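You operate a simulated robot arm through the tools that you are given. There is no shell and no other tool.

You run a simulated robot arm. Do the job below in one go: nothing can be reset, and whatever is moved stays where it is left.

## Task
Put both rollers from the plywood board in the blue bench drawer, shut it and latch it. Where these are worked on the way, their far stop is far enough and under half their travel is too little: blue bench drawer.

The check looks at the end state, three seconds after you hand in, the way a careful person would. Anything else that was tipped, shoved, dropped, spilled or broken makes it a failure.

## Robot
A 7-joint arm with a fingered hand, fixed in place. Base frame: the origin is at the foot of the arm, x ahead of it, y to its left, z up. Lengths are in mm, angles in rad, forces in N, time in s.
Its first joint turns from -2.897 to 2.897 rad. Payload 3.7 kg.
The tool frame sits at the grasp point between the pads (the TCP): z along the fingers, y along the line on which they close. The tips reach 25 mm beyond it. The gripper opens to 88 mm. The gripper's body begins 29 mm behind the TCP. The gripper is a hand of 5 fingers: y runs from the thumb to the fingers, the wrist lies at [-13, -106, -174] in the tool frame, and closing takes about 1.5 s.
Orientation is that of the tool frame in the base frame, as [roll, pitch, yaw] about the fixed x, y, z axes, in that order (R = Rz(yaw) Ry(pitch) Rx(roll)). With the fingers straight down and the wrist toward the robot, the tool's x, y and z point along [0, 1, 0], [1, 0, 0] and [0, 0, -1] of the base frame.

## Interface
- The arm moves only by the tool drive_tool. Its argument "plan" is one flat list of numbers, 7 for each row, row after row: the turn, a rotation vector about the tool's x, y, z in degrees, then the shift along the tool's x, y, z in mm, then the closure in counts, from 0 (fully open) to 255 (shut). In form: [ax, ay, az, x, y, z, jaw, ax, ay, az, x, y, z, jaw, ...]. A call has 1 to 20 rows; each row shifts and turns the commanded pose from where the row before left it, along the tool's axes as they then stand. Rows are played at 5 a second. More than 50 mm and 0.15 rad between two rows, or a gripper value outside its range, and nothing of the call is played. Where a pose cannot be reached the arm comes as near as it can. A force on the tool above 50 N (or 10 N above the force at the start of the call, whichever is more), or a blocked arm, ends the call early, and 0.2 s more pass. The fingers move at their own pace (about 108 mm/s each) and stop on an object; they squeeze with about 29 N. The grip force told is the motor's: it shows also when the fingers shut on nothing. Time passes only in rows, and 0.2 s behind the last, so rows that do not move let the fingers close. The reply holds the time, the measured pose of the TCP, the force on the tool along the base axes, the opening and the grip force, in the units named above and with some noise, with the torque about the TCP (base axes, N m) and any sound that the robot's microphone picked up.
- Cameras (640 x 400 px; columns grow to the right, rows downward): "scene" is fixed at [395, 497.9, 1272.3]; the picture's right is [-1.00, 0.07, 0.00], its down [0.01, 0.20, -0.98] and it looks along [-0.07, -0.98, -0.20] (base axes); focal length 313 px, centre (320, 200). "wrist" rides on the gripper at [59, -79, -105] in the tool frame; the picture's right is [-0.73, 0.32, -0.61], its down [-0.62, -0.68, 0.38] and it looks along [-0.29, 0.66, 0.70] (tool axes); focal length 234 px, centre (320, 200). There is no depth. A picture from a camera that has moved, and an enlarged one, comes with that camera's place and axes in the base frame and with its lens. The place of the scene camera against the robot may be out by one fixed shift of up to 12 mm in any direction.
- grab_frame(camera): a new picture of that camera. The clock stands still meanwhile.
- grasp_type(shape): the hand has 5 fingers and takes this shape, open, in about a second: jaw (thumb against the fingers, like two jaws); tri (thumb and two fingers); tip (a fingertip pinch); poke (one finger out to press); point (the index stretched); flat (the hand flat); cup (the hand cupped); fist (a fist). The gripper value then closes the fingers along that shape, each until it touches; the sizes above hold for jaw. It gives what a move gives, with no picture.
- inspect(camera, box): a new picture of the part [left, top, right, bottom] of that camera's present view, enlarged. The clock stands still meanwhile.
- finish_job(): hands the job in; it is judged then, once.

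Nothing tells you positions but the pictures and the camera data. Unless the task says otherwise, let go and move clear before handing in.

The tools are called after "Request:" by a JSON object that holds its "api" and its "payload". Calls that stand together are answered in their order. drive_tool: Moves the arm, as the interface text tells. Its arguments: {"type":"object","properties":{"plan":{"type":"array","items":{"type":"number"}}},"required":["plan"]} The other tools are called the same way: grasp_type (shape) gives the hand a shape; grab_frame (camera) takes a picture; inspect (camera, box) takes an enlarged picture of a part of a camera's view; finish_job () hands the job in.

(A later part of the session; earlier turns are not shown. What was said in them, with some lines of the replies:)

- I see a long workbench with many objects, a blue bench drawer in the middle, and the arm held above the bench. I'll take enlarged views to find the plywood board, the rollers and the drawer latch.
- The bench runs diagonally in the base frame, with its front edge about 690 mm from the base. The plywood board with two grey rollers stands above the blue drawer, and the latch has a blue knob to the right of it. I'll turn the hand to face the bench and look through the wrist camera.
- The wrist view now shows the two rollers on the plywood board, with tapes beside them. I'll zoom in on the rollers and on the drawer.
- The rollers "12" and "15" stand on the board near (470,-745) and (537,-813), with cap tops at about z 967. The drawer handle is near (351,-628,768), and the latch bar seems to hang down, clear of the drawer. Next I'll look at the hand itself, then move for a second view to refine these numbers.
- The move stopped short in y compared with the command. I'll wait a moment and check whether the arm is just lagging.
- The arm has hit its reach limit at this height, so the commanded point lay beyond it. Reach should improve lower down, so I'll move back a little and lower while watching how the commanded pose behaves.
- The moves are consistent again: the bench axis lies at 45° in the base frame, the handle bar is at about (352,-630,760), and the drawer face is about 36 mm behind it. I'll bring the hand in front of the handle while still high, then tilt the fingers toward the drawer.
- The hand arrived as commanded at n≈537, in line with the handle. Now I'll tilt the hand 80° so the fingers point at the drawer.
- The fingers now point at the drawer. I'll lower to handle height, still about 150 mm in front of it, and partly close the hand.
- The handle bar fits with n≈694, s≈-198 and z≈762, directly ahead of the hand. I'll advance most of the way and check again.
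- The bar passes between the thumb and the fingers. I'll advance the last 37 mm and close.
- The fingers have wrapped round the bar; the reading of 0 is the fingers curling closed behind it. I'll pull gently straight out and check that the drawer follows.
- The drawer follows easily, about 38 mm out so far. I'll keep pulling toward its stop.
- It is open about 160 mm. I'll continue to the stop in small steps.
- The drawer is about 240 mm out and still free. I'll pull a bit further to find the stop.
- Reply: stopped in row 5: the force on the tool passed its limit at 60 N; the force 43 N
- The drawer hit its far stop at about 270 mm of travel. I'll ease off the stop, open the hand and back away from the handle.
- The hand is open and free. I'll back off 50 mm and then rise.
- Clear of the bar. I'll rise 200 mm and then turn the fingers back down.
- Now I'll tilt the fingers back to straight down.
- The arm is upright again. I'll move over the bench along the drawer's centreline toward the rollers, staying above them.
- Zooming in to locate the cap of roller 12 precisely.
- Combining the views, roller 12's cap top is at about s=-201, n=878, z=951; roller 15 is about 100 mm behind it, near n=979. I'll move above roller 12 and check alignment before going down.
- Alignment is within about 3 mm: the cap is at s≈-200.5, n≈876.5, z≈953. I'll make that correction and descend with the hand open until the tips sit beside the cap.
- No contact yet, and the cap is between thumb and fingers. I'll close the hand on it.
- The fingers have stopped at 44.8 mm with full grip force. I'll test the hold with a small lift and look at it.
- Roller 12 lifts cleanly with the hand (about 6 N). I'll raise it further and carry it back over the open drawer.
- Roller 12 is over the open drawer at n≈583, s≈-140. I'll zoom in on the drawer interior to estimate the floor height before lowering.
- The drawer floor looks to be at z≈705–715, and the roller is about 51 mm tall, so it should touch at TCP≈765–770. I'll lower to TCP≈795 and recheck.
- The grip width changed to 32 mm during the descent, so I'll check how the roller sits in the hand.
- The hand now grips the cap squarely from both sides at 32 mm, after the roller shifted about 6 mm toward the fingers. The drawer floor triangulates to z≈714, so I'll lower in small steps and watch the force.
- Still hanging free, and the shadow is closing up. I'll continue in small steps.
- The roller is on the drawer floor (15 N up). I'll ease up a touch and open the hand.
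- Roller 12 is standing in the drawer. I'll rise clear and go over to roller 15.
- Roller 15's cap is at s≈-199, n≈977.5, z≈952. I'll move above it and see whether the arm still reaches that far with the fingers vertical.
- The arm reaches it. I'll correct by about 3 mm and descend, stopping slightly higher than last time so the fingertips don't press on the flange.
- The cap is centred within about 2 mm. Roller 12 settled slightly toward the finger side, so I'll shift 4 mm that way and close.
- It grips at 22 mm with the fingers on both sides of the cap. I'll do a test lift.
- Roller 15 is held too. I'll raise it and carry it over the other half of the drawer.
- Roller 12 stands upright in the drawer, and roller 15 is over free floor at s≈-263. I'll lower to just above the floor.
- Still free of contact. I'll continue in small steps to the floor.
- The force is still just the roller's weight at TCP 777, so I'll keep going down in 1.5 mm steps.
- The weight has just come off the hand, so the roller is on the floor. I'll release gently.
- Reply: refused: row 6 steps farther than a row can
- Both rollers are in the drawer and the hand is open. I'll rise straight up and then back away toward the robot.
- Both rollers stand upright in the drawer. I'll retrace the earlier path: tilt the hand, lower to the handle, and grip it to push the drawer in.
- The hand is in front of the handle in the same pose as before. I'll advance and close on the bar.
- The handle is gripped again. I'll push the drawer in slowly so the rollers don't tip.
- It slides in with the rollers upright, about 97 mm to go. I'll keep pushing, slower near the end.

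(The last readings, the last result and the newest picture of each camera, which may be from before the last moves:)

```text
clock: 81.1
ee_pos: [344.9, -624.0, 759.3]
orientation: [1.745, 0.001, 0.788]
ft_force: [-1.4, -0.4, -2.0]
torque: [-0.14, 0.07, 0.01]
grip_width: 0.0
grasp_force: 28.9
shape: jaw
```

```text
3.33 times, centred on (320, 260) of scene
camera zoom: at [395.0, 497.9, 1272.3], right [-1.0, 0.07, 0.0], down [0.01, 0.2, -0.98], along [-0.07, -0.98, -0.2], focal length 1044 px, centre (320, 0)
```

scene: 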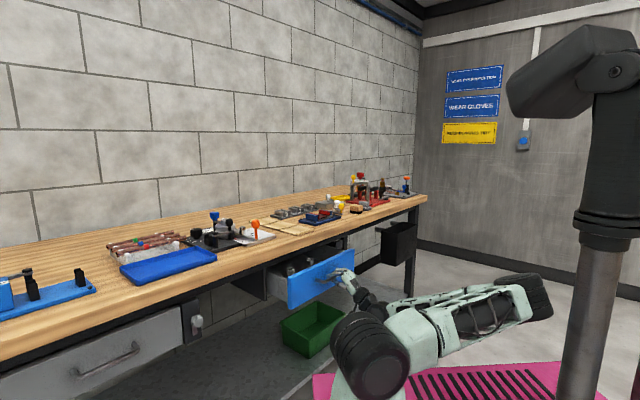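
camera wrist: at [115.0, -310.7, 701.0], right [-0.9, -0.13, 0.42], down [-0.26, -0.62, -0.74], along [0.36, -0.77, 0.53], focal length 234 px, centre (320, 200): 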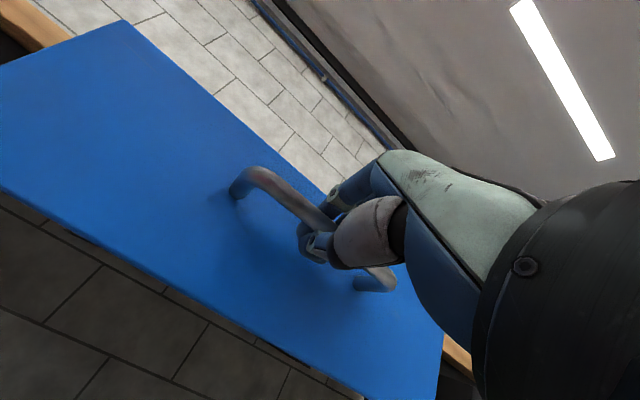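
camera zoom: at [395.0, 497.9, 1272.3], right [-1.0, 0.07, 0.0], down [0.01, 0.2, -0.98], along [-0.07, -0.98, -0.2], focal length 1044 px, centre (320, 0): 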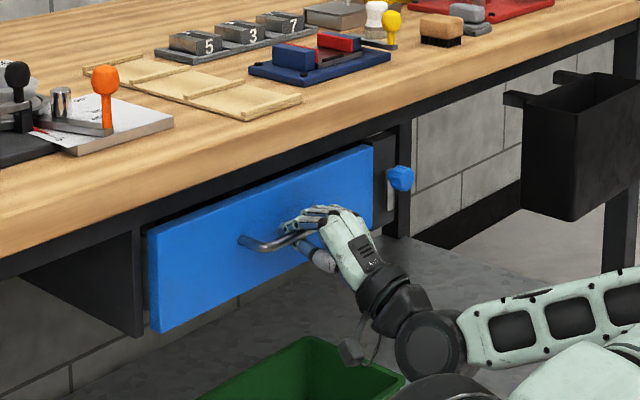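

Nearly closed. I'll push the last millimetres until it meets its stop.

Request:
{"api": "drive_tool", "payload": {"plan": [0, 0, 0, 0, 0.35, 1.97, 255, 0, 0, 0, 0, 0.35, 1.97, 255, 0, 0, 0, 0, 0, 0, 255]}}

Request:
{"api": "drive_tool", "payload": {"plan": [0, 0, 0, 0, 0.35, 1.97, 255, 0, 0, 0, 0, 0.35, 1.97, 255, 0, 0, 0, 0, 0, 0, 255]}}

Request:
{"api": "inspect", "payload": {"camera": "scene", "box": [250, 225, 370, 305]}}

```text
clock: 81.9
ee_pos: [347.9, -626.9, 759.2]
orientation: [1.745, 0.0, 0.792]
ft_force: [-1.4, 0.0, -1.6]
torque: [-0.16, 0.11, 0.05]
grip_width: 0.1
grasp_force: 29.2
shape: jaw
```

```text
clock: 82.7
ee_pos: [351.3, -628.4, 758.7]
orientation: [1.747, 0.0, 0.791]
ft_force: [-2.1, 2.6, -7.4]
torque: [-0.14, 0.07, 0.01]
grip_width: 0.0
grasp_force: 29.1
shape: jaw
```

```text
5.00 times, centred on (310, 265) of scene
camera zoom: at [395.0, 497.9, 1272.3], right [-1.0, 0.07, 0.0], down [0.01, 0.2, -0.98], along [-0.07, -0.98, -0.2], focal length 1567 px, centre (370, -125)
```

zoom: 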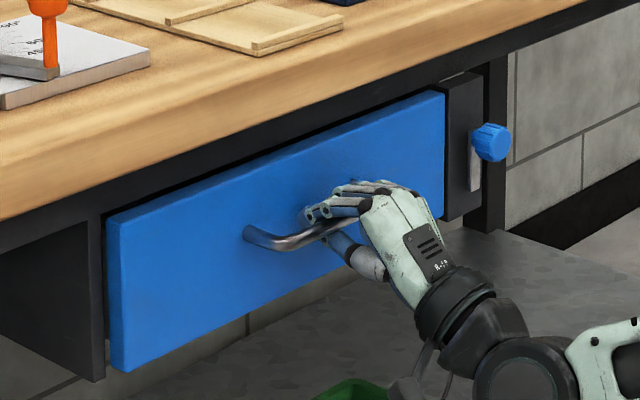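

The drawer front looks the same as at the start. I'll press a little more to confirm the stop by force.

Request:
{"api": "drive_tool", "payload": {"plan": [0, 0, 0, 0, 0.35, 1.97, 255, 0, 0, 0, 0, 0.35, 1.97, 255, 0, 0, 0, 0, 0, 0, 255]}}

Request:
{"api": "drive_tool", "payload": {"plan": [0, 0, 0, 0, 0.35, 1.97, 255, 0, 0, 0, 0, 0.35, 1.97, 255, 0, 0, 0, 0, 0, 0, 255]}}

Request:
{"api": "inspect", "payload": {"camera": "scene", "box": [250, 225, 370, 305]}}

```text
clock: 83.5
ee_pos: [354.3, -633.6, 758.7]
orientation: [1.743, 0.001, 0.787]
ft_force: [-1.1, 1.3, -5.5]
torque: [-0.09, 0.01, -0.01]
grip_width: 0.0
grasp_force: 29.0
shape: jaw
```

```text
clock: 84.3
ee_pos: [356.5, -634.8, 758.9]
orientation: [1.746, 0.001, 0.788]
ft_force: [-3.1, 4.0, -2.8]
torque: [-0.11, 0.03, 0.01]
grip_width: 0.0
grasp_force: 29.4
shape: jaw
```

```text
5.00 times, centred on (310, 265) of scene
camera zoom: at [395.0, 497.9, 1272.3], right [-1.0, 0.07, 0.0], down [0.01, 0.2, -0.98], along [-0.07, -0.98, -0.2], focal length 1567 px, centre (370, -125)
```

zoom: 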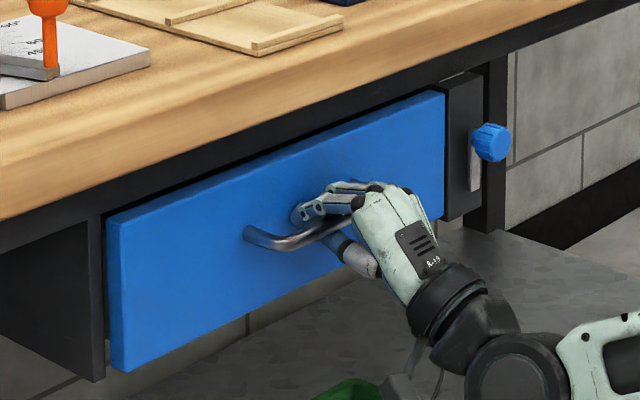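

The drawer is fully shut: the hand now slides on the bar while the front stays put. I'll ease back within the slack, open, and check the front.

Request:
{"api": "drive_tool", "payload": {"plan": [0, 0, 0, 0, -0.7, -3.94, 255, 0, 0, 0, 0, -0.7, -3.94, 200, 0, 0, 0, 0, 0, 0, 120, 0, 0, 0, 0, 0, 0, 60, 0, 0, 0, 0, 0, 0, 40, 0, 0, 0, 0, 0, 0, 40]}}

Request:
{"api": "grab_frame", "payload": {"camera": "wrist"}}

Request:
{"api": "inspect", "payload": {"camera": "scene", "box": [250, 225, 370, 305]}}

```text
clock: 85.7
ee_pos: [350.5, -629.2, 758.6]
orientation: [1.745, 0.0, 0.789]
ft_force: [-0.3, 0.7, -0.4]
torque: [-0.01, 0.01, 0.01]
grip_width: 73.3
grasp_force: 0.2
shape: jaw
```

```text
taken
camera wrist: at [309.3, -504.3, 699.7], right [-0.9, -0.13, 0.42], down [-0.26, -0.62, -0.74], along [0.36, -0.77, 0.53], focal length 234 px, centre (320, 200)
```

wrist: 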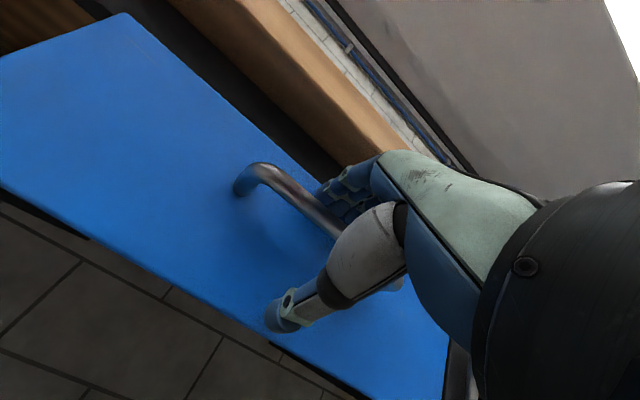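

```text
5.00 times, centred on (310, 265) of scene
camera zoom: at [395.0, 497.9, 1272.3], right [-1.0, 0.07, 0.0], down [0.01, 0.2, -0.98], along [-0.07, -0.98, -0.2], focal length 1567 px, centre (370, -125)
```

zoom: 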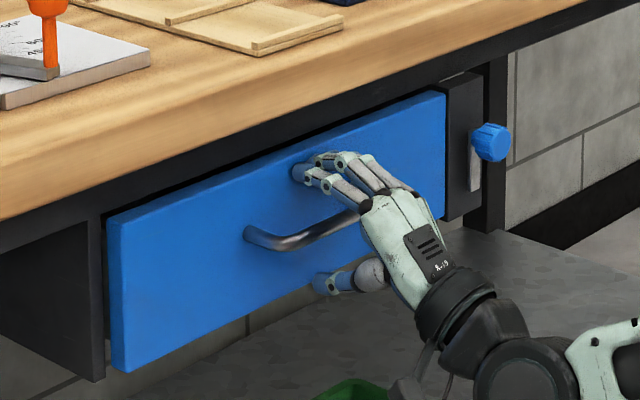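

The drawer is shut and the hand is free. I'll back away and move sideways toward the latch for a close look.

Request:
{"api": "drive_tool", "payload": {"plan": [0, 0, 0, 0, -4.3, -24.6, 0, 0, 0, 0, 0, -6.1, -34.5, 0, 0, 0, 0, 0, -7.8, -44.3, 0, 0, 0, 0, 0, -7.8, -44.3, 0, 0, 0, 0, -40, 0, 0, 0, 0, 0, 0, -40, 0, 0, 0, 0, 0, 0, -40, 0, 0, 0, 0, 0, 0, 0, 0, 0, 0]}}

Request:
{"api": "grab_frame", "payload": {"camera": "wrist"}}

Request:
{"api": "grab_frame", "payload": {"camera": "scene"}}

```text
clock: 87.5
ee_pos: [158.8, -607.2, 758.8]
orientation: [1.745, 0.0, 0.789]
ft_force: [-0.7, -0.1, -0.2]
torque: [0.01, 0.01, 0.01]
grip_width: 87.6
grasp_force: 0.1
shape: jaw
```

```text
taken
camera wrist: at [116.4, -483.8, 701.2], right [-0.9, -0.13, 0.42], down [-0.26, -0.62, -0.74], along [0.36, -0.77, 0.53], focal length 234 px, centre (320, 200)
```

wrist: 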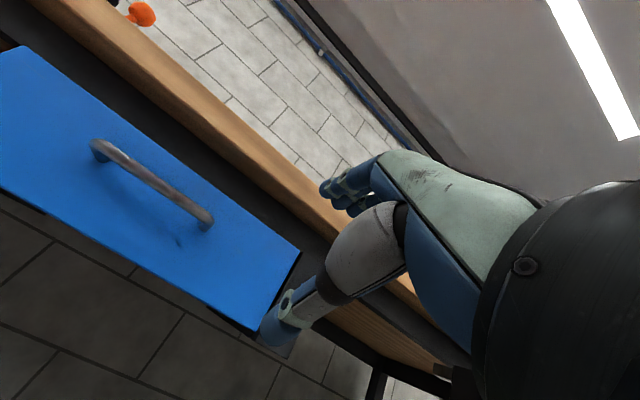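

```text
taken
```

scene: 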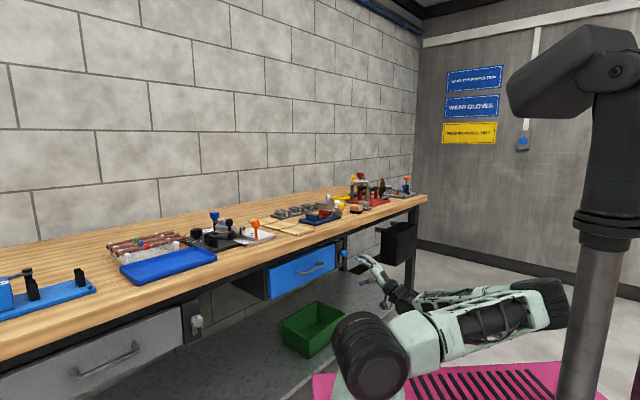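

The hand hides the latch in this view. I'll shift further sideways so it shows beside the hand.

Request:
{"api": "drive_tool", "payload": {"plan": [0, 0, 0, -40, 0, 0, 0, 0, 0, 0, -40, 0, 0, 0, 0, 0, 0, -40, 0, 0, 0, 0, 0, 0, -30, 0, 0, 0, 0, 0, 0, 0, 0, 0, 0]}}

Request:
{"api": "grab_frame", "payload": {"camera": "wrist"}}

Request:
{"api": "inspect", "payload": {"camera": "scene", "box": [320, 225, 400, 295]}}

```text
clock: 88.7
ee_pos: [53.1, -715.5, 759.2]
orientation: [1.746, 0.0, 0.788]
ft_force: [0.4, -0.7, -0.4]
torque: [0.0, -0.01, 0.04]
grip_width: 87.4
grasp_force: 0.0
shape: jaw
```

```text
taken
camera wrist: at [11.7, -590.6, 700.5], right [-0.9, -0.13, 0.42], down [-0.26, -0.62, -0.74], along [0.36, -0.77, 0.53], focal length 234 px, centre (320, 200)
```

wrist: 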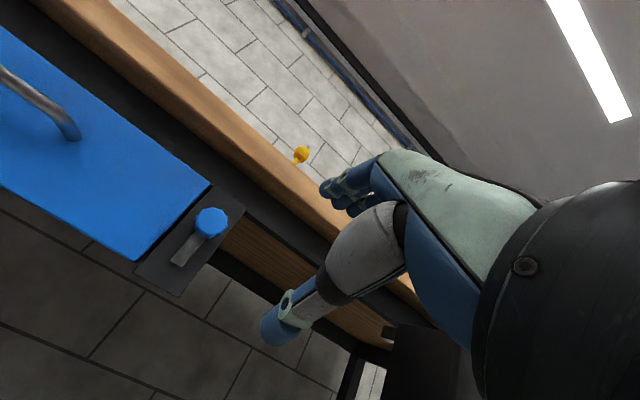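

```text
5.71 times, centred on (360, 260) of scene
camera zoom: at [395.0, 497.9, 1272.3], right [-1.0, 0.07, 0.0], down [0.01, 0.2, -0.98], along [-0.07, -0.98, -0.2], focal length 1791 px, centre (91, -143)
```

zoom: 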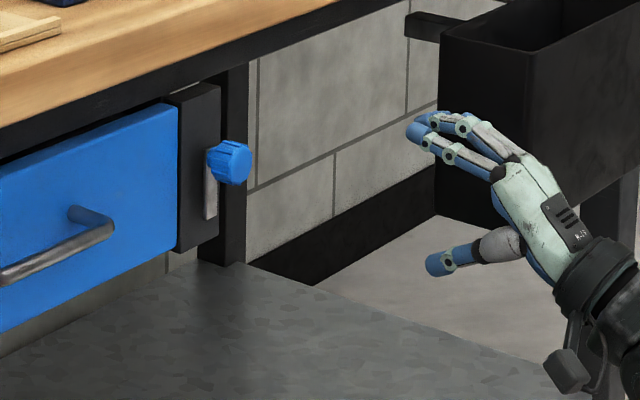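

Request:
{"api": "inspect", "payload": {"camera": "wrist", "box": [120, 170, 280, 300]}}

Request:
{"api": "inspect", "payload": {"camera": "scene", "box": [180, 300, 220, 345]}}

```text
3.08 times, centred on (200, 235) of wrist
camera zoom: at [11.7, -590.6, 700.5], right [-0.9, -0.13, 0.42], down [-0.26, -0.62, -0.74], along [0.36, -0.77, 0.53], focal length 720 px, centre (689, 92)
```

zoom: 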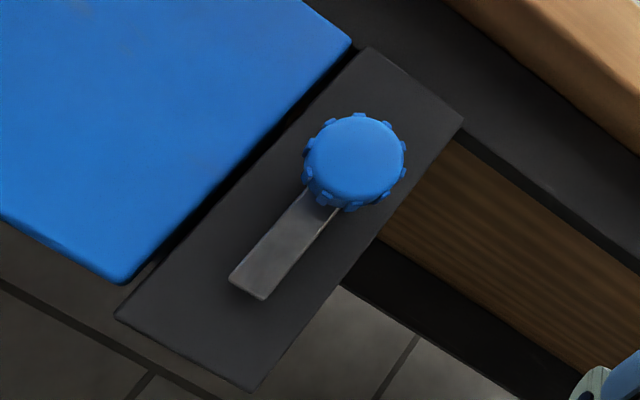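

```text
8.89 times, centred on (200, 322) of scene
camera zoom: at [395.0, 497.9, 1272.3], right [-1.0, 0.07, 0.0], down [0.01, 0.2, -0.98], along [-0.07, -0.98, -0.2], focal length 2785 px, centre (1387, -889)
```

zoom: 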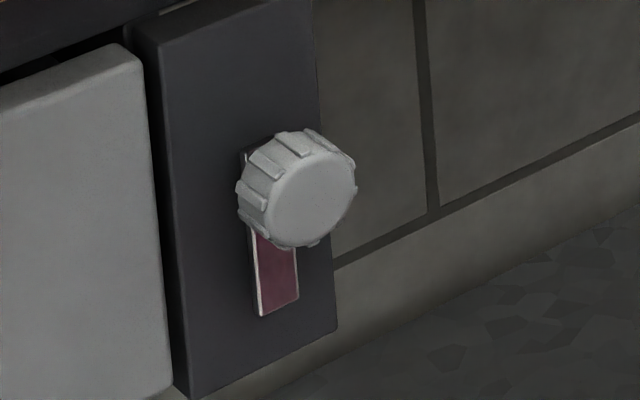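

The latch is clear now: the bar hangs straight down below the knob, and it must swing a quarter turn clockwise (seen from the front) to lie across the drawer. The knob is near s=-411, n≈699, z≈766. I'll line the hand up squarely in front of it, still well short, and test the quarter turn in free space.

Request:
{"api": "drive_tool", "payload": {"plan": [-5, 0, 0, 0, 0, 0, 0, -5, 0, 0, 0, 0, 0, 0, 0, 0, 0, 30, 7, 0, 0, 0, 0, 0, 27, 0, 20, 0, 0, 0, 0, 0, 0, 30, 0, 0, 0, 0, 0, 0, 0, 0]}}

Request:
{"api": "grab_frame", "payload": {"camera": "wrist"}}

Request:
{"api": "inspect", "payload": {"camera": "scene", "box": [320, 225, 400, 295]}}

```text
clock: 90.1
ee_pos: [130.6, -709.1, 767.0]
orientation: [1.571, -0.001, 0.785]
ft_force: [0.2, 0.3, 0.0]
torque: [-0.01, 0.0, 0.0]
grip_width: 87.7
grasp_force: 0.0
shape: jaw
```

```text
taken
camera wrist: at [97.0, -593.4, 688.3], right [-0.94, -0.09, 0.32], down [-0.17, -0.71, -0.68], along [0.29, -0.7, 0.66], focal length 234 px, centre (320, 200)
```

wrist: 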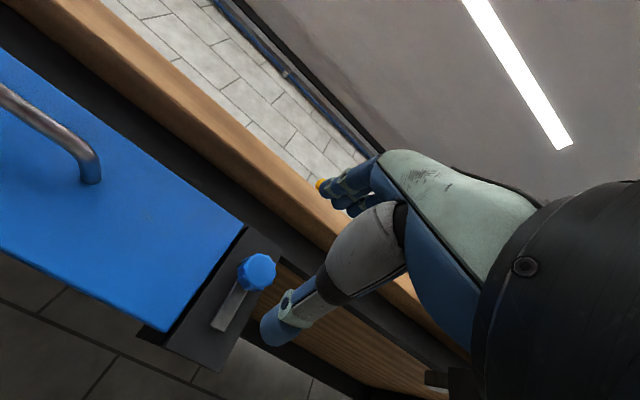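

```text
5.71 times, centred on (360, 260) of scene
camera zoom: at [395.0, 497.9, 1272.3], right [-1.0, 0.07, 0.0], down [0.01, 0.2, -0.98], along [-0.07, -0.98, -0.2], focal length 1791 px, centre (91, -143)
```

zoom: 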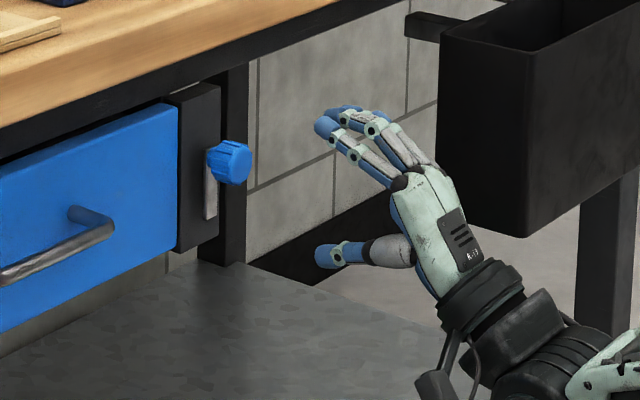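

The hand is square in front of the knob, at most 3 mm off. I'll test the +90° roll here in free space.

Request:
{"api": "drive_tool", "payload": {"plan": [0, 0, 8, -2.5, 0, 0, 0, 0, 0, 8, 0, 0, 0, 0, 0, 0, 8, 0, 0, 0, 0, 0, 0, 8, 0, 0, 0, 0, 0, 0, 8, 0, 0, 0, 0, 0, 0, 8, 0, 0, 0, 0, 0, 0, 8, 0, 0, 0, 0, 0, 0, 8, 0, 0, 0, 0, 0, 0, 8, 0, 0, 0, 0, 0, 0, 8, 0, 0, 0, 0, 0, 0, 8, 0, 0, 0, 0, 0, 0, 0, 0, 0, 0, 0]}}

Request:
{"api": "grab_frame", "payload": {"camera": "scene"}}

Request:
{"api": "grab_frame", "payload": {"camera": "wrist"}}

```text
clock: 92.7
ee_pos: [128.8, -711.8, 766.4]
orientation: [1.591, -1.537, 0.768]
ft_force: [0.1, -0.3, 0.9]
torque: [0.0, 0.01, 0.0]
grip_width: 87.9
grasp_force: 0.1
shape: jaw
```

```text
taken
```

scene: 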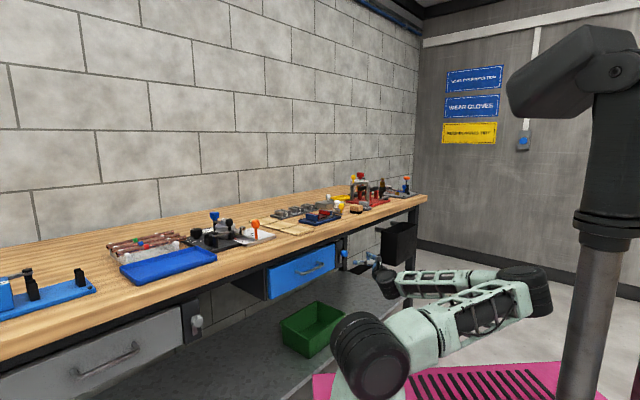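

```text
taken
camera wrist: at [110.8, -579.3, 822.8], right [-0.68, 0.18, -0.71], down [0.74, 0.2, -0.65], along [0.02, -0.96, -0.27], focal length 234 px, centre (320, 200)
```

wrist: 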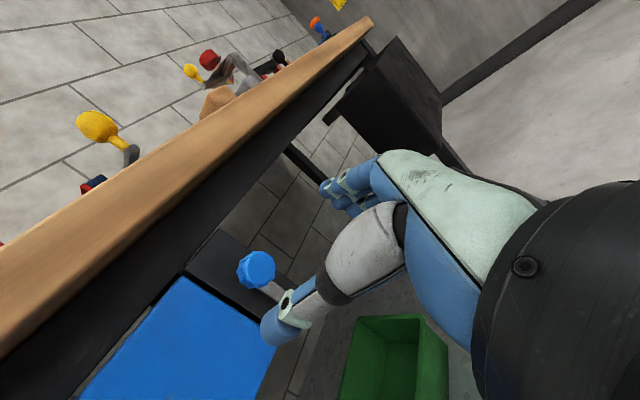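

The quarter turn is within the arm's range. I'll turn back to the start and then advance onto the knob.

Request:
{"api": "drive_tool", "payload": {"plan": [0, 0, -8, 0, 0, 0, 0, 0, 0, -8, 0, 0, 0, 0, 0, 0, -8, 0, 0, 0, 0, 0, 0, -8, 0, 0, 0, 0, 0, 0, -8, 0, 0, 0, 0, 0, 0, -8, 0, 0, 0, 0, 0, 0, -8, 0, 0, 0, 0, 0, 0, -8, 0, 0, 0, 0, 0, 0, -8, 0, 0, 0, 0, 0, 0, -8, 0, 0, 0, 0, 0, 0, -8, 0, 0, 0, 0, 0, 0, 0, 0, 0, 0, 0]}}

Request:
{"api": "drive_tool", "payload": {"plan": [0, 0, 0, 0, 0, 25, 0, 0, 0, 0, 0, 0, 25, 0, 0, 0, 0, 0, 0, 15, 0, 0, 0, 0, 0, 0, 0, 0]}}

Request:
{"api": "grab_frame", "payload": {"camera": "wrist"}}

Request:
{"api": "inspect", "payload": {"camera": "scene", "box": [320, 225, 400, 295]}}

```text
clock: 95.3
ee_pos: [127.4, -711.7, 766.5]
orientation: [1.571, 0.002, 0.787]
ft_force: [-0.5, -0.4, 0.6]
torque: [-0.02, 0.0, -0.02]
grip_width: 87.6
grasp_force: 0.0
shape: jaw
```

```text
clock: 96.3
ee_pos: [174.1, -756.3, 765.4]
orientation: [1.57, -0.001, 0.788]
ft_force: [0.5, -0.4, 0.5]
torque: [-0.01, 0.03, -0.02]
grip_width: 87.9
grasp_force: 0.1
shape: jaw
```

```text
taken
camera wrist: at [140.9, -641.1, 687.5], right [-0.94, -0.09, 0.32], down [-0.17, -0.71, -0.68], along [0.29, -0.7, 0.66], focal length 234 px, centre (320, 200)
```

wrist: 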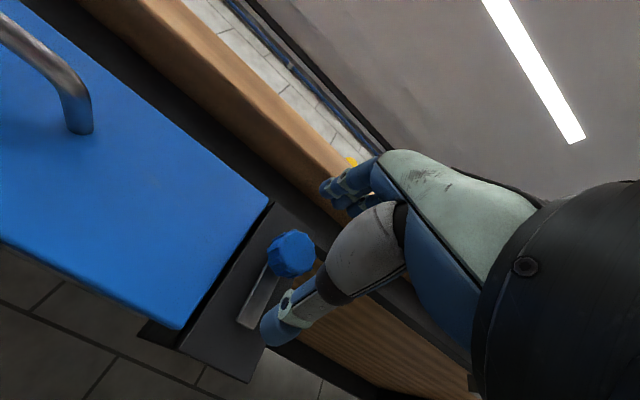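

```text
5.71 times, centred on (360, 260) of scene
camera zoom: at [395.0, 497.9, 1272.3], right [-1.0, 0.07, 0.0], down [0.01, 0.2, -0.98], along [-0.07, -0.98, -0.2], focal length 1791 px, centre (91, -143)
```

zoom: 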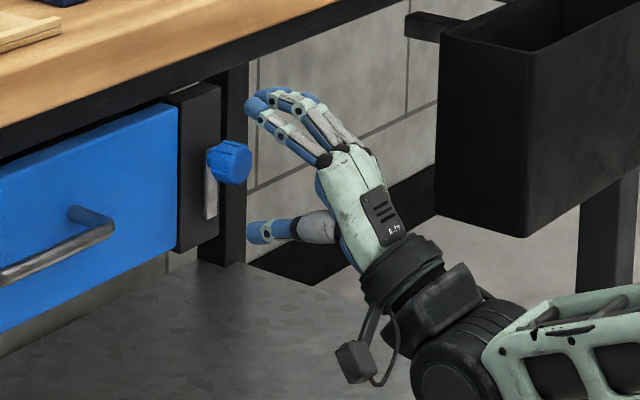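

The knob centre now fits with s≈-413, z≈768. I'll correct slightly and advance so the fingers straddle the knob.

Request:
{"api": "drive_tool", "payload": {"plan": [0, 0, 0, -1.3, 2.5, 10, 0, 0, 0, 0, 0, 0, 10, 0, 0, 0, 0, 0, 0, 6, 0, 0, 0, 0, 0, 0, 0, 0]}}

Request:
{"api": "grab_frame", "payload": {"camera": "wrist"}}

Request:
{"api": "inspect", "payload": {"camera": "wrist", "box": [220, 150, 400, 350]}}

Request:
{"api": "inspect", "payload": {"camera": "scene", "box": [320, 225, 400, 295]}}

```text
clock: 97.3
ee_pos: [192.8, -776.2, 768.7]
orientation: [1.571, 0.0, 0.787]
ft_force: [0.0, -0.2, 0.1]
torque: [0.0, -0.01, -0.03]
grip_width: 87.7
grasp_force: 0.0
shape: jaw
```

```text
taken
camera wrist: at [158.8, -660.4, 690.2], right [-0.94, -0.09, 0.32], down [-0.17, -0.71, -0.68], along [0.29, -0.7, 0.66], focal length 234 px, centre (320, 200)
```

wrist: 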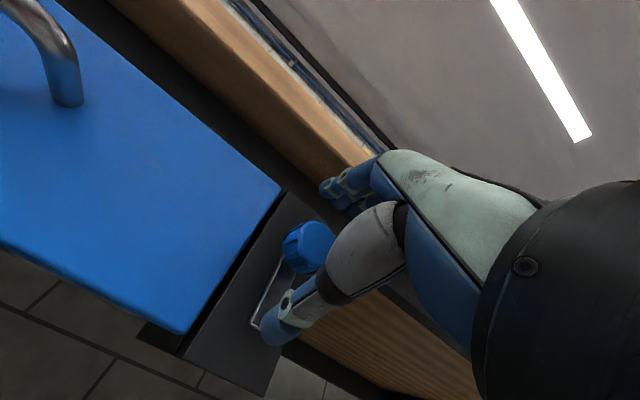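

```text
2.00 times, centred on (310, 250) of wrist
camera zoom: at [158.8, -660.4, 690.2], right [-0.94, -0.09, 0.32], down [-0.17, -0.71, -0.68], along [0.29, -0.7, 0.66], focal length 468 px, centre (340, 100)
```

zoom: 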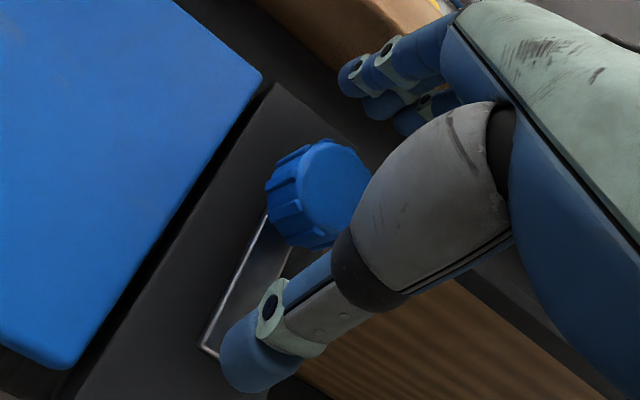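

```text
5.71 times, centred on (360, 260) of scene
camera zoom: at [395.0, 497.9, 1272.3], right [-1.0, 0.07, 0.0], down [0.01, 0.2, -0.98], along [-0.07, -0.98, -0.2], focal length 1791 px, centre (91, -143)
```

zoom: 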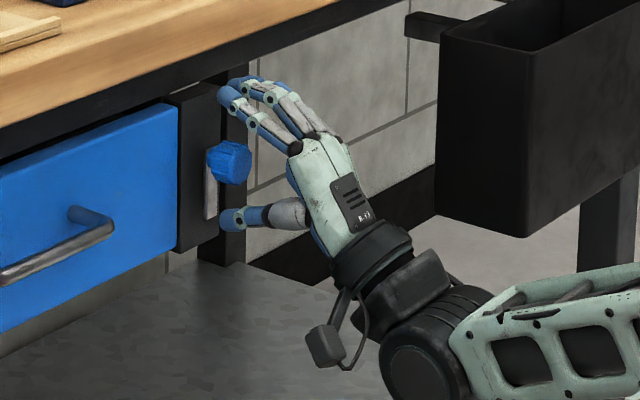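

The knob sits between thumb and fingers, with its front face at about n=692. I'll close on it.

Request:
{"api": "drive_tool", "payload": {"plan": [0, 0, 0, 0, 0, 2, 0, 0, 0, 0, 0, 0, 0, 100, 0, 0, 0, 0, 0, 0, 160, 0, 0, 0, 0, 0, 0, 255, 0, 0, 0, 0, 0, 0, 255, 0, 0, 0, 0, 0, 0, 255, 0, 0, 0, 0, 0, 0, 255, 0, 0, 0, 0, 0, 0, 255]}}

Request:
{"api": "inspect", "payload": {"camera": "wrist", "box": [220, 150, 400, 350]}}

Request:
{"api": "inspect", "payload": {"camera": "scene", "box": [320, 225, 400, 295]}}

```text
clock: 99.1
ee_pos: [193.9, -777.9, 768.6]
orientation: [1.571, 0.0, 0.791]
ft_force: [0.9, -2.5, -6.1]
torque: [0.06, 0.08, -0.05]
grip_width: 21.9
grasp_force: 28.9
shape: jaw
```

```text
2.00 times, centred on (310, 250) of wrist
camera zoom: at [160.1, -661.8, 689.9], right [-0.94, -0.09, 0.32], down [-0.17, -0.71, -0.68], along [0.29, -0.7, 0.66], focal length 468 px, centre (340, 100)
```

zoom: 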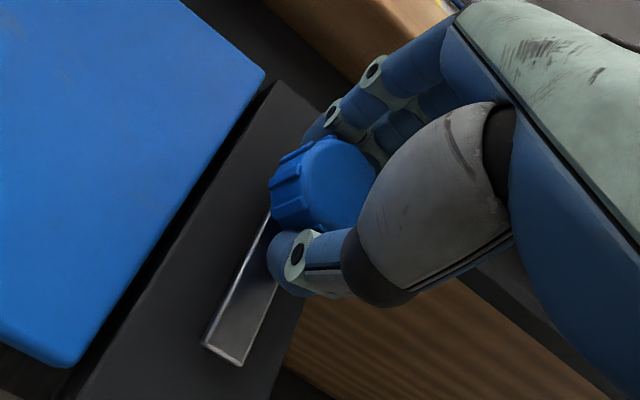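

```text
5.71 times, centred on (360, 260) of scene
camera zoom: at [395.0, 497.9, 1272.3], right [-1.0, 0.07, 0.0], down [0.01, 0.2, -0.98], along [-0.07, -0.98, -0.2], focal length 1791 px, centre (91, -143)
```

zoom: 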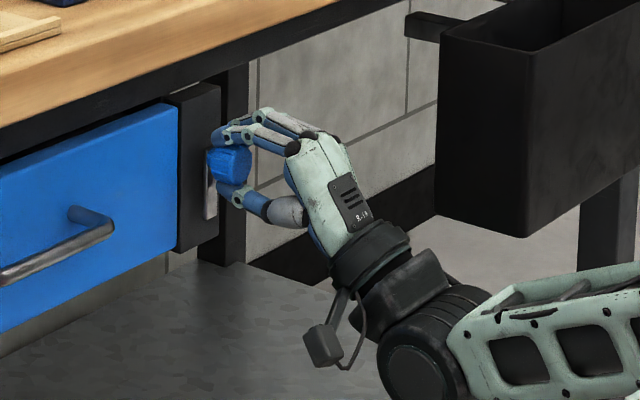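

The knob is held. I'll turn in small steps and check that the bar follows.

Request:
{"api": "drive_tool", "payload": {"plan": [0, 0, 6, 0, 0, 0, 255, 0, 0, 6, 0, 0, 0, 255, 0, 0, 6, 0, 0, 0, 255, 0, 0, 6, 0, 0, 0, 255, 0, 0, 0, 0, 0, 0, 255]}}

Request:
{"api": "inspect", "payload": {"camera": "wrist", "box": [180, 150, 400, 350]}}

Request:
{"api": "inspect", "payload": {"camera": "scene", "box": [320, 225, 400, 295]}}

```text
clock: 100.3
ee_pos: [193.8, -778.3, 768.5]
orientation: [1.572, -0.421, 0.786]
ft_force: [1.3, 0.4, -6.9]
torque: [0.03, 0.09, -0.01]
grip_width: 21.2
grasp_force: 29.3
shape: jaw
```

```text
2.00 times, centred on (290, 250) of wrist
camera zoom: at [179.5, -642.8, 720.7], right [-0.99, -0.13, 0.0], down [0.07, -0.48, -0.88], along [0.12, -0.87, 0.48], focal length 468 px, centre (380, 100)
```

zoom: 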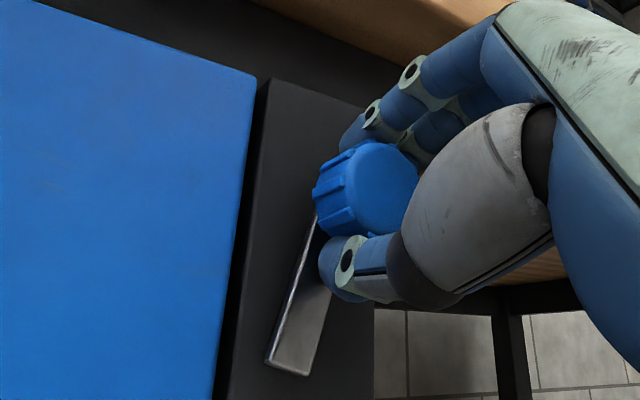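

```text
5.71 times, centred on (360, 260) of scene
camera zoom: at [395.0, 497.9, 1272.3], right [-1.0, 0.07, 0.0], down [0.01, 0.2, -0.98], along [-0.07, -0.98, -0.2], focal length 1791 px, centre (91, -143)
```

zoom: 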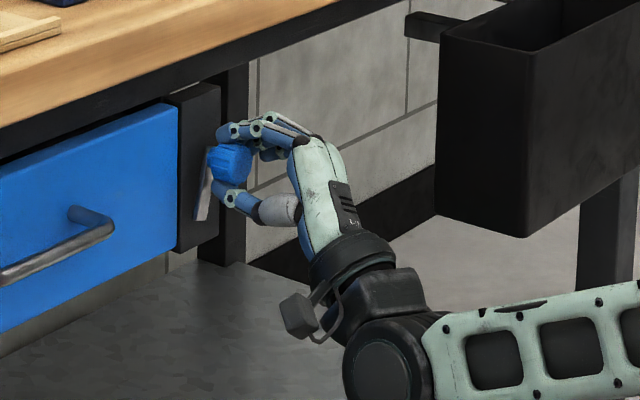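

The bar is turning with the knob toward the drawer. I'll continue.

Request:
{"api": "drive_tool", "payload": {"plan": [0, 0, 6, 0, 0, 0, 255, 0, 0, 6, 0, 0, 0, 255, 0, 0, 6, 0, 0, 0, 255, 0, 0, 6, 0, 0, 0, 255, 0, 0, 6, 0, 0, 0, 255, 0, 0, 6, 0, 0, 0, 255, 0, 0, 0, 0, 0, 0, 255]}}

Request:
{"api": "inspect", "payload": {"camera": "wrist", "box": [180, 150, 400, 350]}}

Request:
{"api": "inspect", "payload": {"camera": "scene", "box": [320, 225, 400, 295]}}

```text
clock: 101.9
ee_pos: [193.5, -778.4, 769.0]
orientation: [1.572, -1.05, 0.786]
ft_force: [3.1, -4.8, -5.7]
torque: [-0.06, 0.01, -0.09]
grip_width: 20.4
grasp_force: 28.9
shape: jaw
```

```text
2.00 times, centred on (290, 250) of wrist
camera zoom: at [187.6, -634.5, 780.6], right [-0.88, -0.03, -0.47], down [0.47, -0.07, -0.88], along [-0.01, -1.0, 0.08], focal length 468 px, centre (380, 100)
```

zoom: 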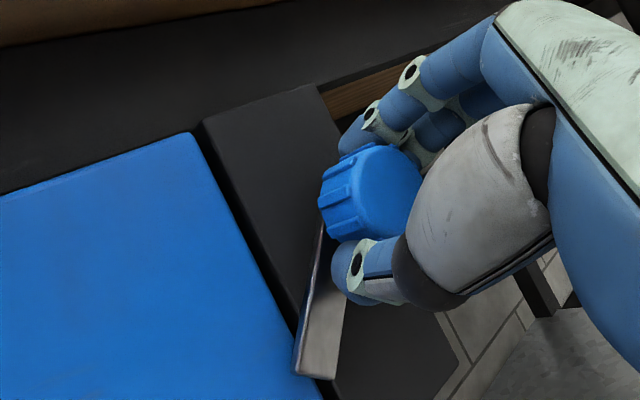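

```text
5.71 times, centred on (360, 260) of scene
camera zoom: at [395.0, 497.9, 1272.3], right [-1.0, 0.07, 0.0], down [0.01, 0.2, -0.98], along [-0.07, -0.98, -0.2], focal length 1791 px, centre (91, -143)
```

zoom: 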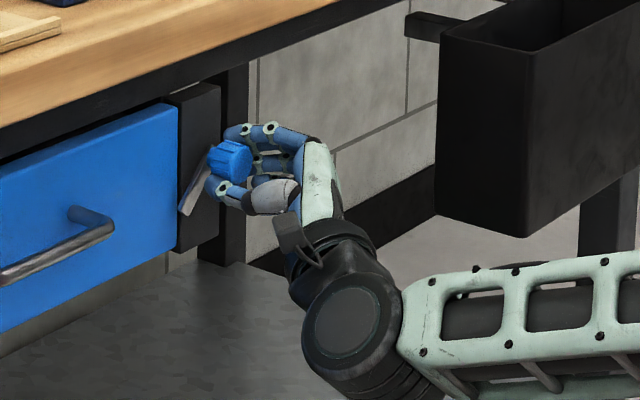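

At about 60° the bar is swinging in front of the drawer face. I'll finish the quarter turn.

Request:
{"api": "drive_tool", "payload": {"plan": [0, 0, 6, 0, 0, 0, 255, 0, 0, 6, 0, 0, 0, 255, 0, 0, 6, 0, 0, 0, 255, 0, 0, 6, 0, 0, 0, 255, 0, 0, 6, 0, 0, 0, 255, 0, 0, 0, 0, 0, 0, 255]}}

Request:
{"api": "inspect", "payload": {"camera": "wrist", "box": [180, 150, 400, 350]}}

Request:
{"api": "inspect", "payload": {"camera": "scene", "box": [320, 225, 400, 295]}}

```text
clock: 103.3
ee_pos: [192.4, -777.9, 768.0]
orientation: [-2.679, -1.569, -1.248]
ft_force: [-0.3, -8.5, -7.9]
torque: [0.02, 0.08, -0.34]
grip_width: 19.9
grasp_force: 28.3
shape: jaw
```

```text
2.00 times, centred on (290, 250) of wrist
camera zoom: at [174.4, -647.8, 827.7], right [-0.66, 0.2, -0.73], down [0.75, 0.21, -0.62], along [0.03, -0.96, -0.29], focal length 468 px, centre (380, 100)
```

zoom: 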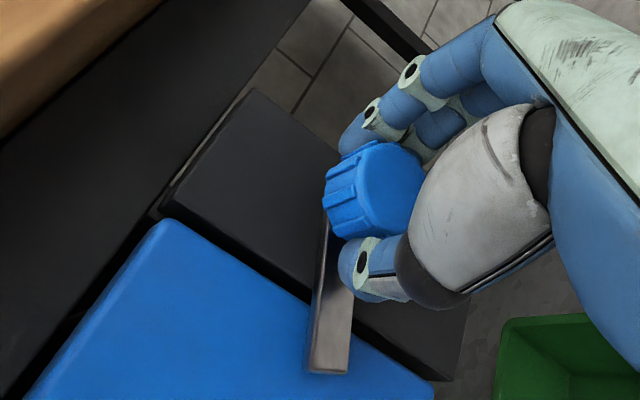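

```text
5.71 times, centred on (360, 260) of scene
camera zoom: at [395.0, 497.9, 1272.3], right [-1.0, 0.07, 0.0], down [0.01, 0.2, -0.98], along [-0.07, -0.98, -0.2], focal length 1791 px, centre (91, -143)
```

zoom: 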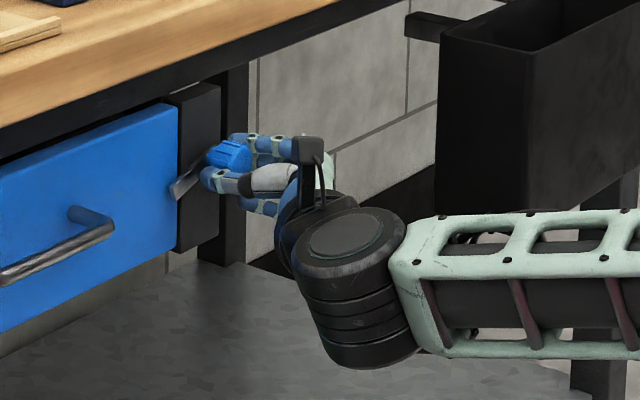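

The bar now crosses the drawer edge but looks about 10° short of horizontal, perhaps from slight slip. I'll turn a little further and watch the torque.

Request:
{"api": "drive_tool", "payload": {"plan": [0, 0, 5, 0, 0, 0, 255, 0, 0, 5, 0, 0, 0, 255, 0, 0, 0, 0, 0, 0, 255]}}

Request:
{"api": "inspect", "payload": {"camera": "wrist", "box": [180, 150, 400, 350]}}

Request:
{"api": "inspect", "payload": {"camera": "scene", "box": [330, 235, 370, 270]}}

```text
clock: 104.1
ee_pos: [194.1, -778.8, 768.2]
orientation: [-1.565, -1.394, -2.361]
ft_force: [-0.4, -7.5, -9.2]
torque: [0.01, 0.13, -0.35]
grip_width: 19.7
grasp_force: 29.1
shape: jaw
```

```text
2.00 times, centred on (290, 250) of wrist
camera zoom: at [166.3, -656.0, 840.6], right [-0.57, 0.29, -0.77], down [0.82, 0.28, -0.5], along [0.07, -0.91, -0.4], focal length 468 px, centre (380, 100)
```

zoom: 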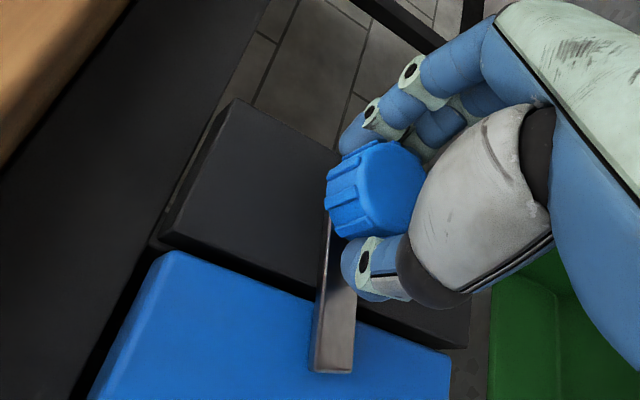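

```text
11.43 times, centred on (350, 252) of scene
camera zoom: at [395.0, 497.9, 1272.3], right [-1.0, 0.07, 0.0], down [0.01, 0.2, -0.98], along [-0.07, -0.98, -0.2], focal length 3581 px, centre (-23, -400)
```

zoom: 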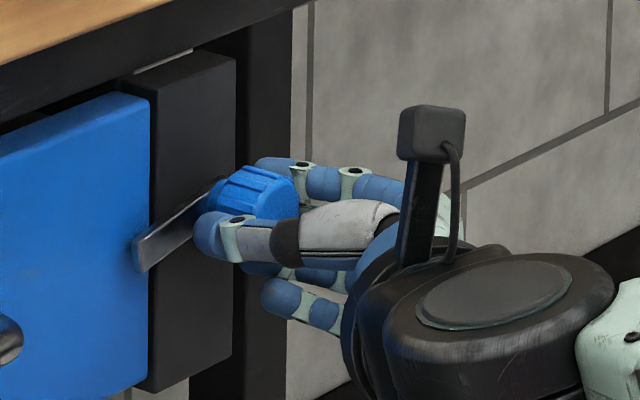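

Measured in both views, the bar is still about 10° below horizontal, and there is no sign of a hard stop. I'll turn a bit more.

Request:
{"api": "drive_tool", "payload": {"plan": [0, 0, 5, 0, 0, 0, 255, 0, 0, 5, 0, 0, 0, 255, 0, 0, 0, 0, 0, 0, 255]}}

Request:
{"api": "inspect", "payload": {"camera": "wrist", "box": [180, 150, 400, 350]}}

Request:
{"api": "inspect", "payload": {"camera": "scene", "box": [330, 235, 370, 270]}}

```text
clock: 104.9
ee_pos: [193.6, -777.2, 769.1]
orientation: [-1.571, -1.222, -2.353]
ft_force: [-1.4, -6.6, -12.9]
torque: [0.08, 0.2, -0.41]
grip_width: 19.5
grasp_force: 28.6
shape: jaw
```

```text
2.00 times, centred on (290, 250) of wrist
camera zoom: at [156.9, -665.5, 851.5], right [-0.47, 0.39, -0.79], down [0.87, 0.33, -0.35], along [0.13, -0.86, -0.5], focal length 468 px, centre (380, 100)
```

zoom: 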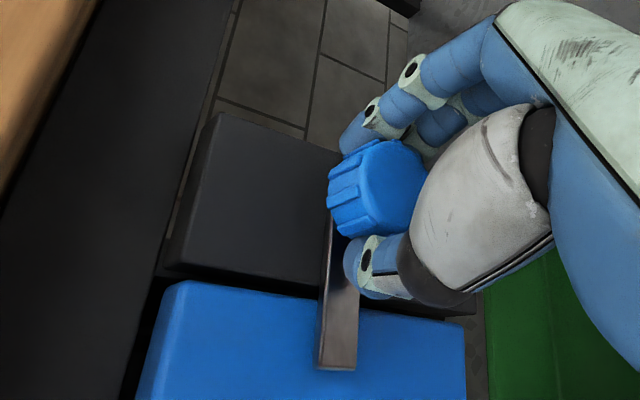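

```text
11.43 times, centred on (350, 252) of scene
camera zoom: at [395.0, 497.9, 1272.3], right [-1.0, 0.07, 0.0], down [0.01, 0.2, -0.98], along [-0.07, -0.98, -0.2], focal length 3581 px, centre (-23, -400)
```

zoom: 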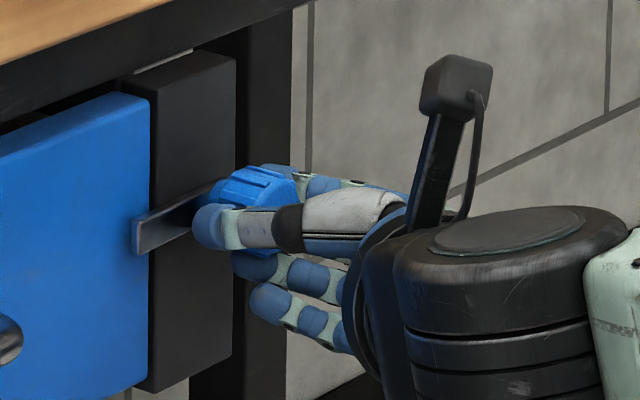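

The bar now lies parallel to the drawer's top edge, across its front. I'll add 3° to seat it against any stop and then release.

Request:
{"api": "drive_tool", "payload": {"plan": [0, 0, 3, 0, 0, 0, 255, 0, 0, 0, 0, 0, 0, 255]}}

Request:
{"api": "inspect", "payload": {"camera": "scene", "box": [330, 235, 370, 270]}}

Request:
{"api": "inspect", "payload": {"camera": "wrist", "box": [180, 150, 400, 350]}}

```text
clock: 105.5
ee_pos: [192.6, -778.0, 767.9]
orientation: [-1.57, -1.17, -2.355]
ft_force: [-1.0, -6.7, -11.6]
torque: [0.08, 0.2, -0.44]
grip_width: 19.4
grasp_force: 29.1
shape: jaw
```

```text
11.43 times, centred on (350, 252) of scene
camera zoom: at [395.0, 497.9, 1272.3], right [-1.0, 0.07, 0.0], down [0.01, 0.2, -0.98], along [-0.07, -0.98, -0.2], focal length 3581 px, centre (-23, -400)
```

zoom: 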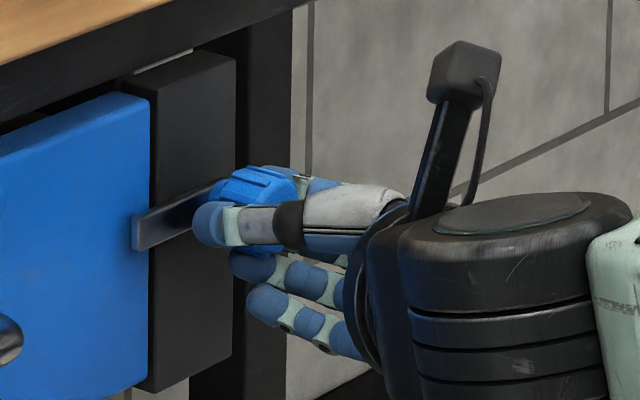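

```text
2.00 times, centred on (290, 250) of wrist
camera zoom: at [153.7, -668.7, 854.1], right [-0.44, 0.42, -0.79], down [0.89, 0.35, -0.31], along [0.15, -0.84, -0.52], focal length 468 px, centre (380, 100)
```

zoom: 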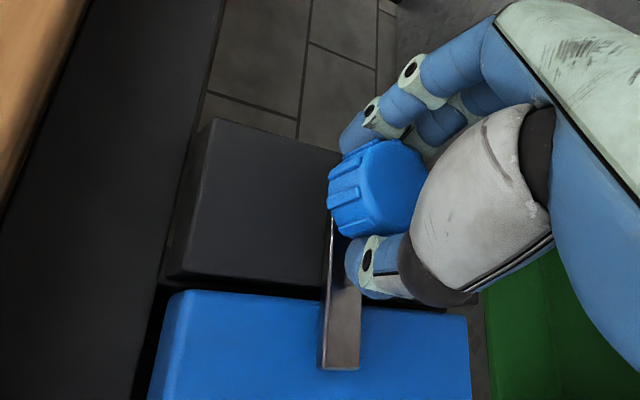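

The bar is across the drawer front. I'll open just enough to free the knob, then withdraw straight back.

Request:
{"api": "drive_tool", "payload": {"plan": [0, 0, 0, 0, 0, 0, 180, 0, 0, 0, 0, 0, 0, 130, 0, 0, 0, 0, 0, 0, 110, 0, 0, 0, 0, 0, 0, 100, 0, 0, 0, 0, 0, 0, 100]}}

Request:
{"api": "inspect", "payload": {"camera": "scene", "box": [330, 235, 370, 270]}}

Request:
{"api": "inspect", "payload": {"camera": "wrist", "box": [180, 150, 400, 350]}}

```text
clock: 106.7
ee_pos: [193.8, -778.1, 767.7]
orientation: [-1.576, -1.169, -2.348]
ft_force: [0.9, 0.3, -0.9]
torque: [0.01, -0.01, -0.01]
grip_width: 53.0
grasp_force: 0.0
shape: jaw
```

```text
11.43 times, centred on (350, 252) of scene
camera zoom: at [395.0, 497.9, 1272.3], right [-1.0, 0.07, 0.0], down [0.01, 0.2, -0.98], along [-0.07, -0.98, -0.2], focal length 3581 px, centre (-23, -400)
```

zoom: 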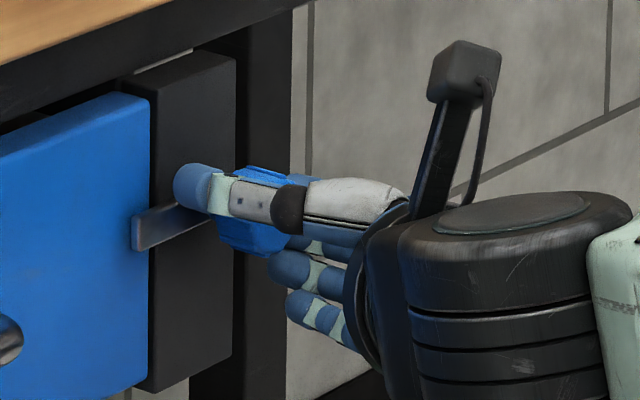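

```text
2.00 times, centred on (290, 250) of wrist
camera zoom: at [153.8, -668.2, 854.5], right [-0.44, 0.42, -0.79], down [0.89, 0.35, -0.31], along [0.15, -0.84, -0.52], focal length 468 px, centre (380, 100)
```

zoom: 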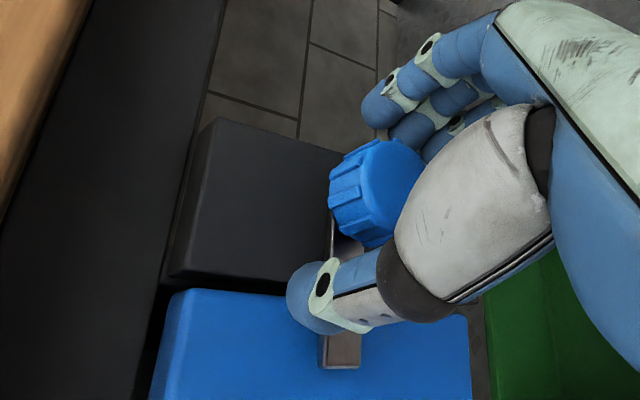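

The knob is free and the bar has stayed put. I'll withdraw straight back.

Request:
{"api": "drive_tool", "payload": {"plan": [0, 0, 0, 0, 0, -15, 100, 0, 0, 0, 0, 0, -30, 100, 0, 0, 0, 0, 0, -35, 60, 0, 0, 0, 0, 0, -40, 0, 0, 0, 0, 0, 0, 0, 0]}}

Request:
{"api": "grab_frame", "payload": {"camera": "wrist"}}

Request:
{"api": "inspect", "payload": {"camera": "scene", "box": [260, 225, 380, 305]}}

```text
clock: 107.9
ee_pos: [108.2, -694.4, 768.6]
orientation: [-1.572, -1.169, -2.353]
ft_force: [0.1, 0.3, 0.0]
torque: [-0.01, -0.02, 0.01]
grip_width: 87.7
grasp_force: 0.0
shape: jaw
```

```text
taken
camera wrist: at [68.3, -584.0, 853.4], right [-0.44, 0.42, -0.79], down [0.89, 0.35, -0.31], along [0.15, -0.84, -0.52], focal length 234 px, centre (320, 200)
```

wrist: 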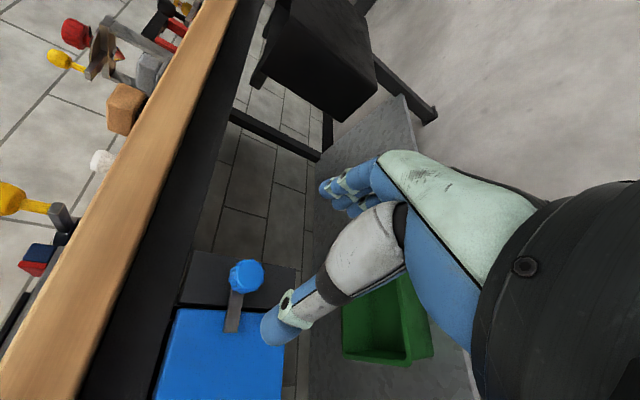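

```text
5.00 times, centred on (320, 265) of scene
camera zoom: at [395.0, 497.9, 1272.3], right [-1.0, 0.07, 0.0], down [0.01, 0.2, -0.98], along [-0.07, -0.98, -0.2], focal length 1567 px, centre (320, -125)
```

zoom: 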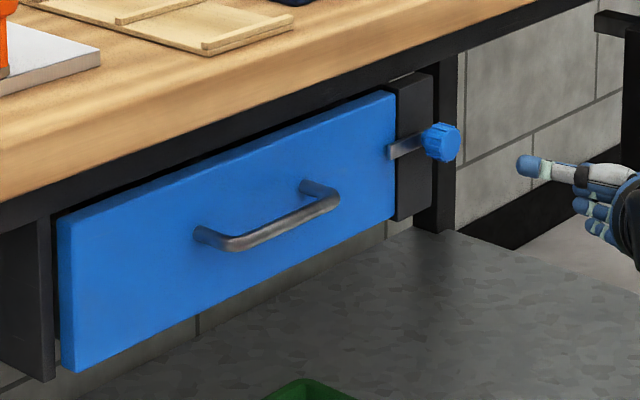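

The drawer is shut with the latch bar across its front. I'll do a last check of the bench for anything disturbed.

Request:
{"api": "inspect", "payload": {"camera": "scene", "box": [90, 170, 440, 300]}}

Request:
{"api": "inspect", "payload": {"camera": "scene", "box": [330, 235, 370, 270]}}

Request:
{"api": "grab_frame", "payload": {"camera": "scene"}}

```text
1.83 times, centred on (265, 235) of scene
camera zoom: at [395.0, 497.9, 1272.3], right [-1.0, 0.07, 0.0], down [0.01, 0.2, -0.98], along [-0.07, -0.98, -0.2], focal length 573 px, centre (421, 136)
```

zoom: 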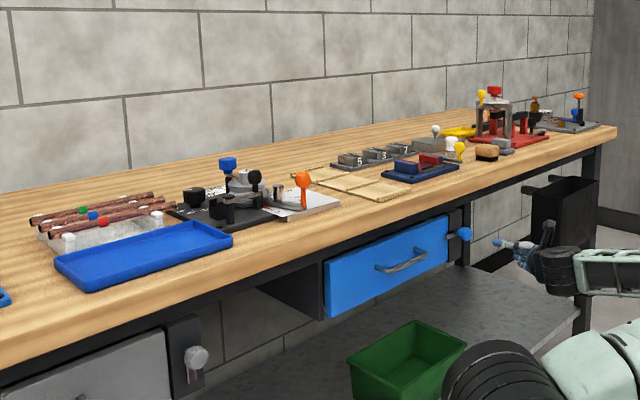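

```text
11.43 times, centred on (350, 252) of scene
camera zoom: at [395.0, 497.9, 1272.3], right [-1.0, 0.07, 0.0], down [0.01, 0.2, -0.98], along [-0.07, -0.98, -0.2], focal length 3581 px, centre (-23, -400)
```

zoom: 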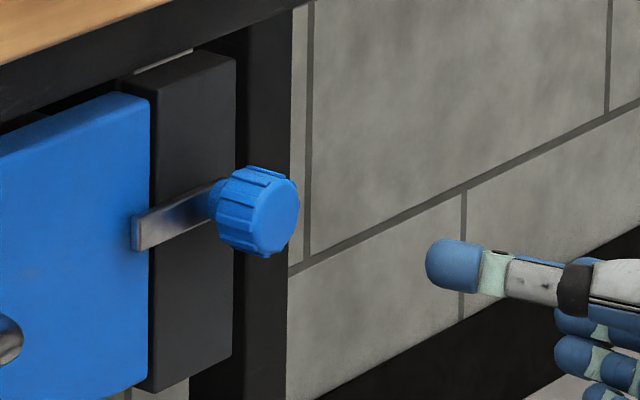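

```text
taken
```

scene: 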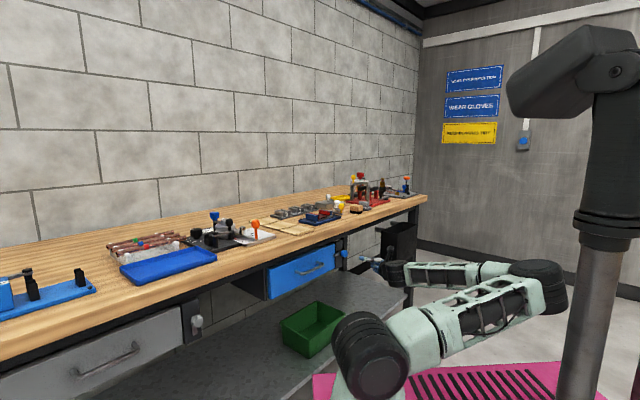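

Both rollers are in the blue drawer, which is shut with its latch bar lying horizontally across the front. The rest of the bench looks undisturbed and the hand is clear, so I'm handing in.

Request:
{"api": "finish_job", "payload": {}}

```text
The job is handed in.
```

Both rollers (12 mm and 15 mm) from the plywood board are in the blue bench drawer, and the drawer is shut and latched. I've handed the job in.

- **Drawer:** I pulled it out to its far stop, about 270 mm. I set both rollers upright on the drawer floor and pushed it closed until the front sat where it had at the start. The rollers were still upright when I last saw them, with the drawer about two-thirds closed.
- **Latch:** I turned the blue knob a quarter turn clockwise, so its bar now lies level across the edge of the drawer front. I felt no hard stop while turning, so I judged the end position from the two cameras.
- **Surroundings:** In the last pictures nothing else on the bench had moved. The hand is open and clear of the latch.
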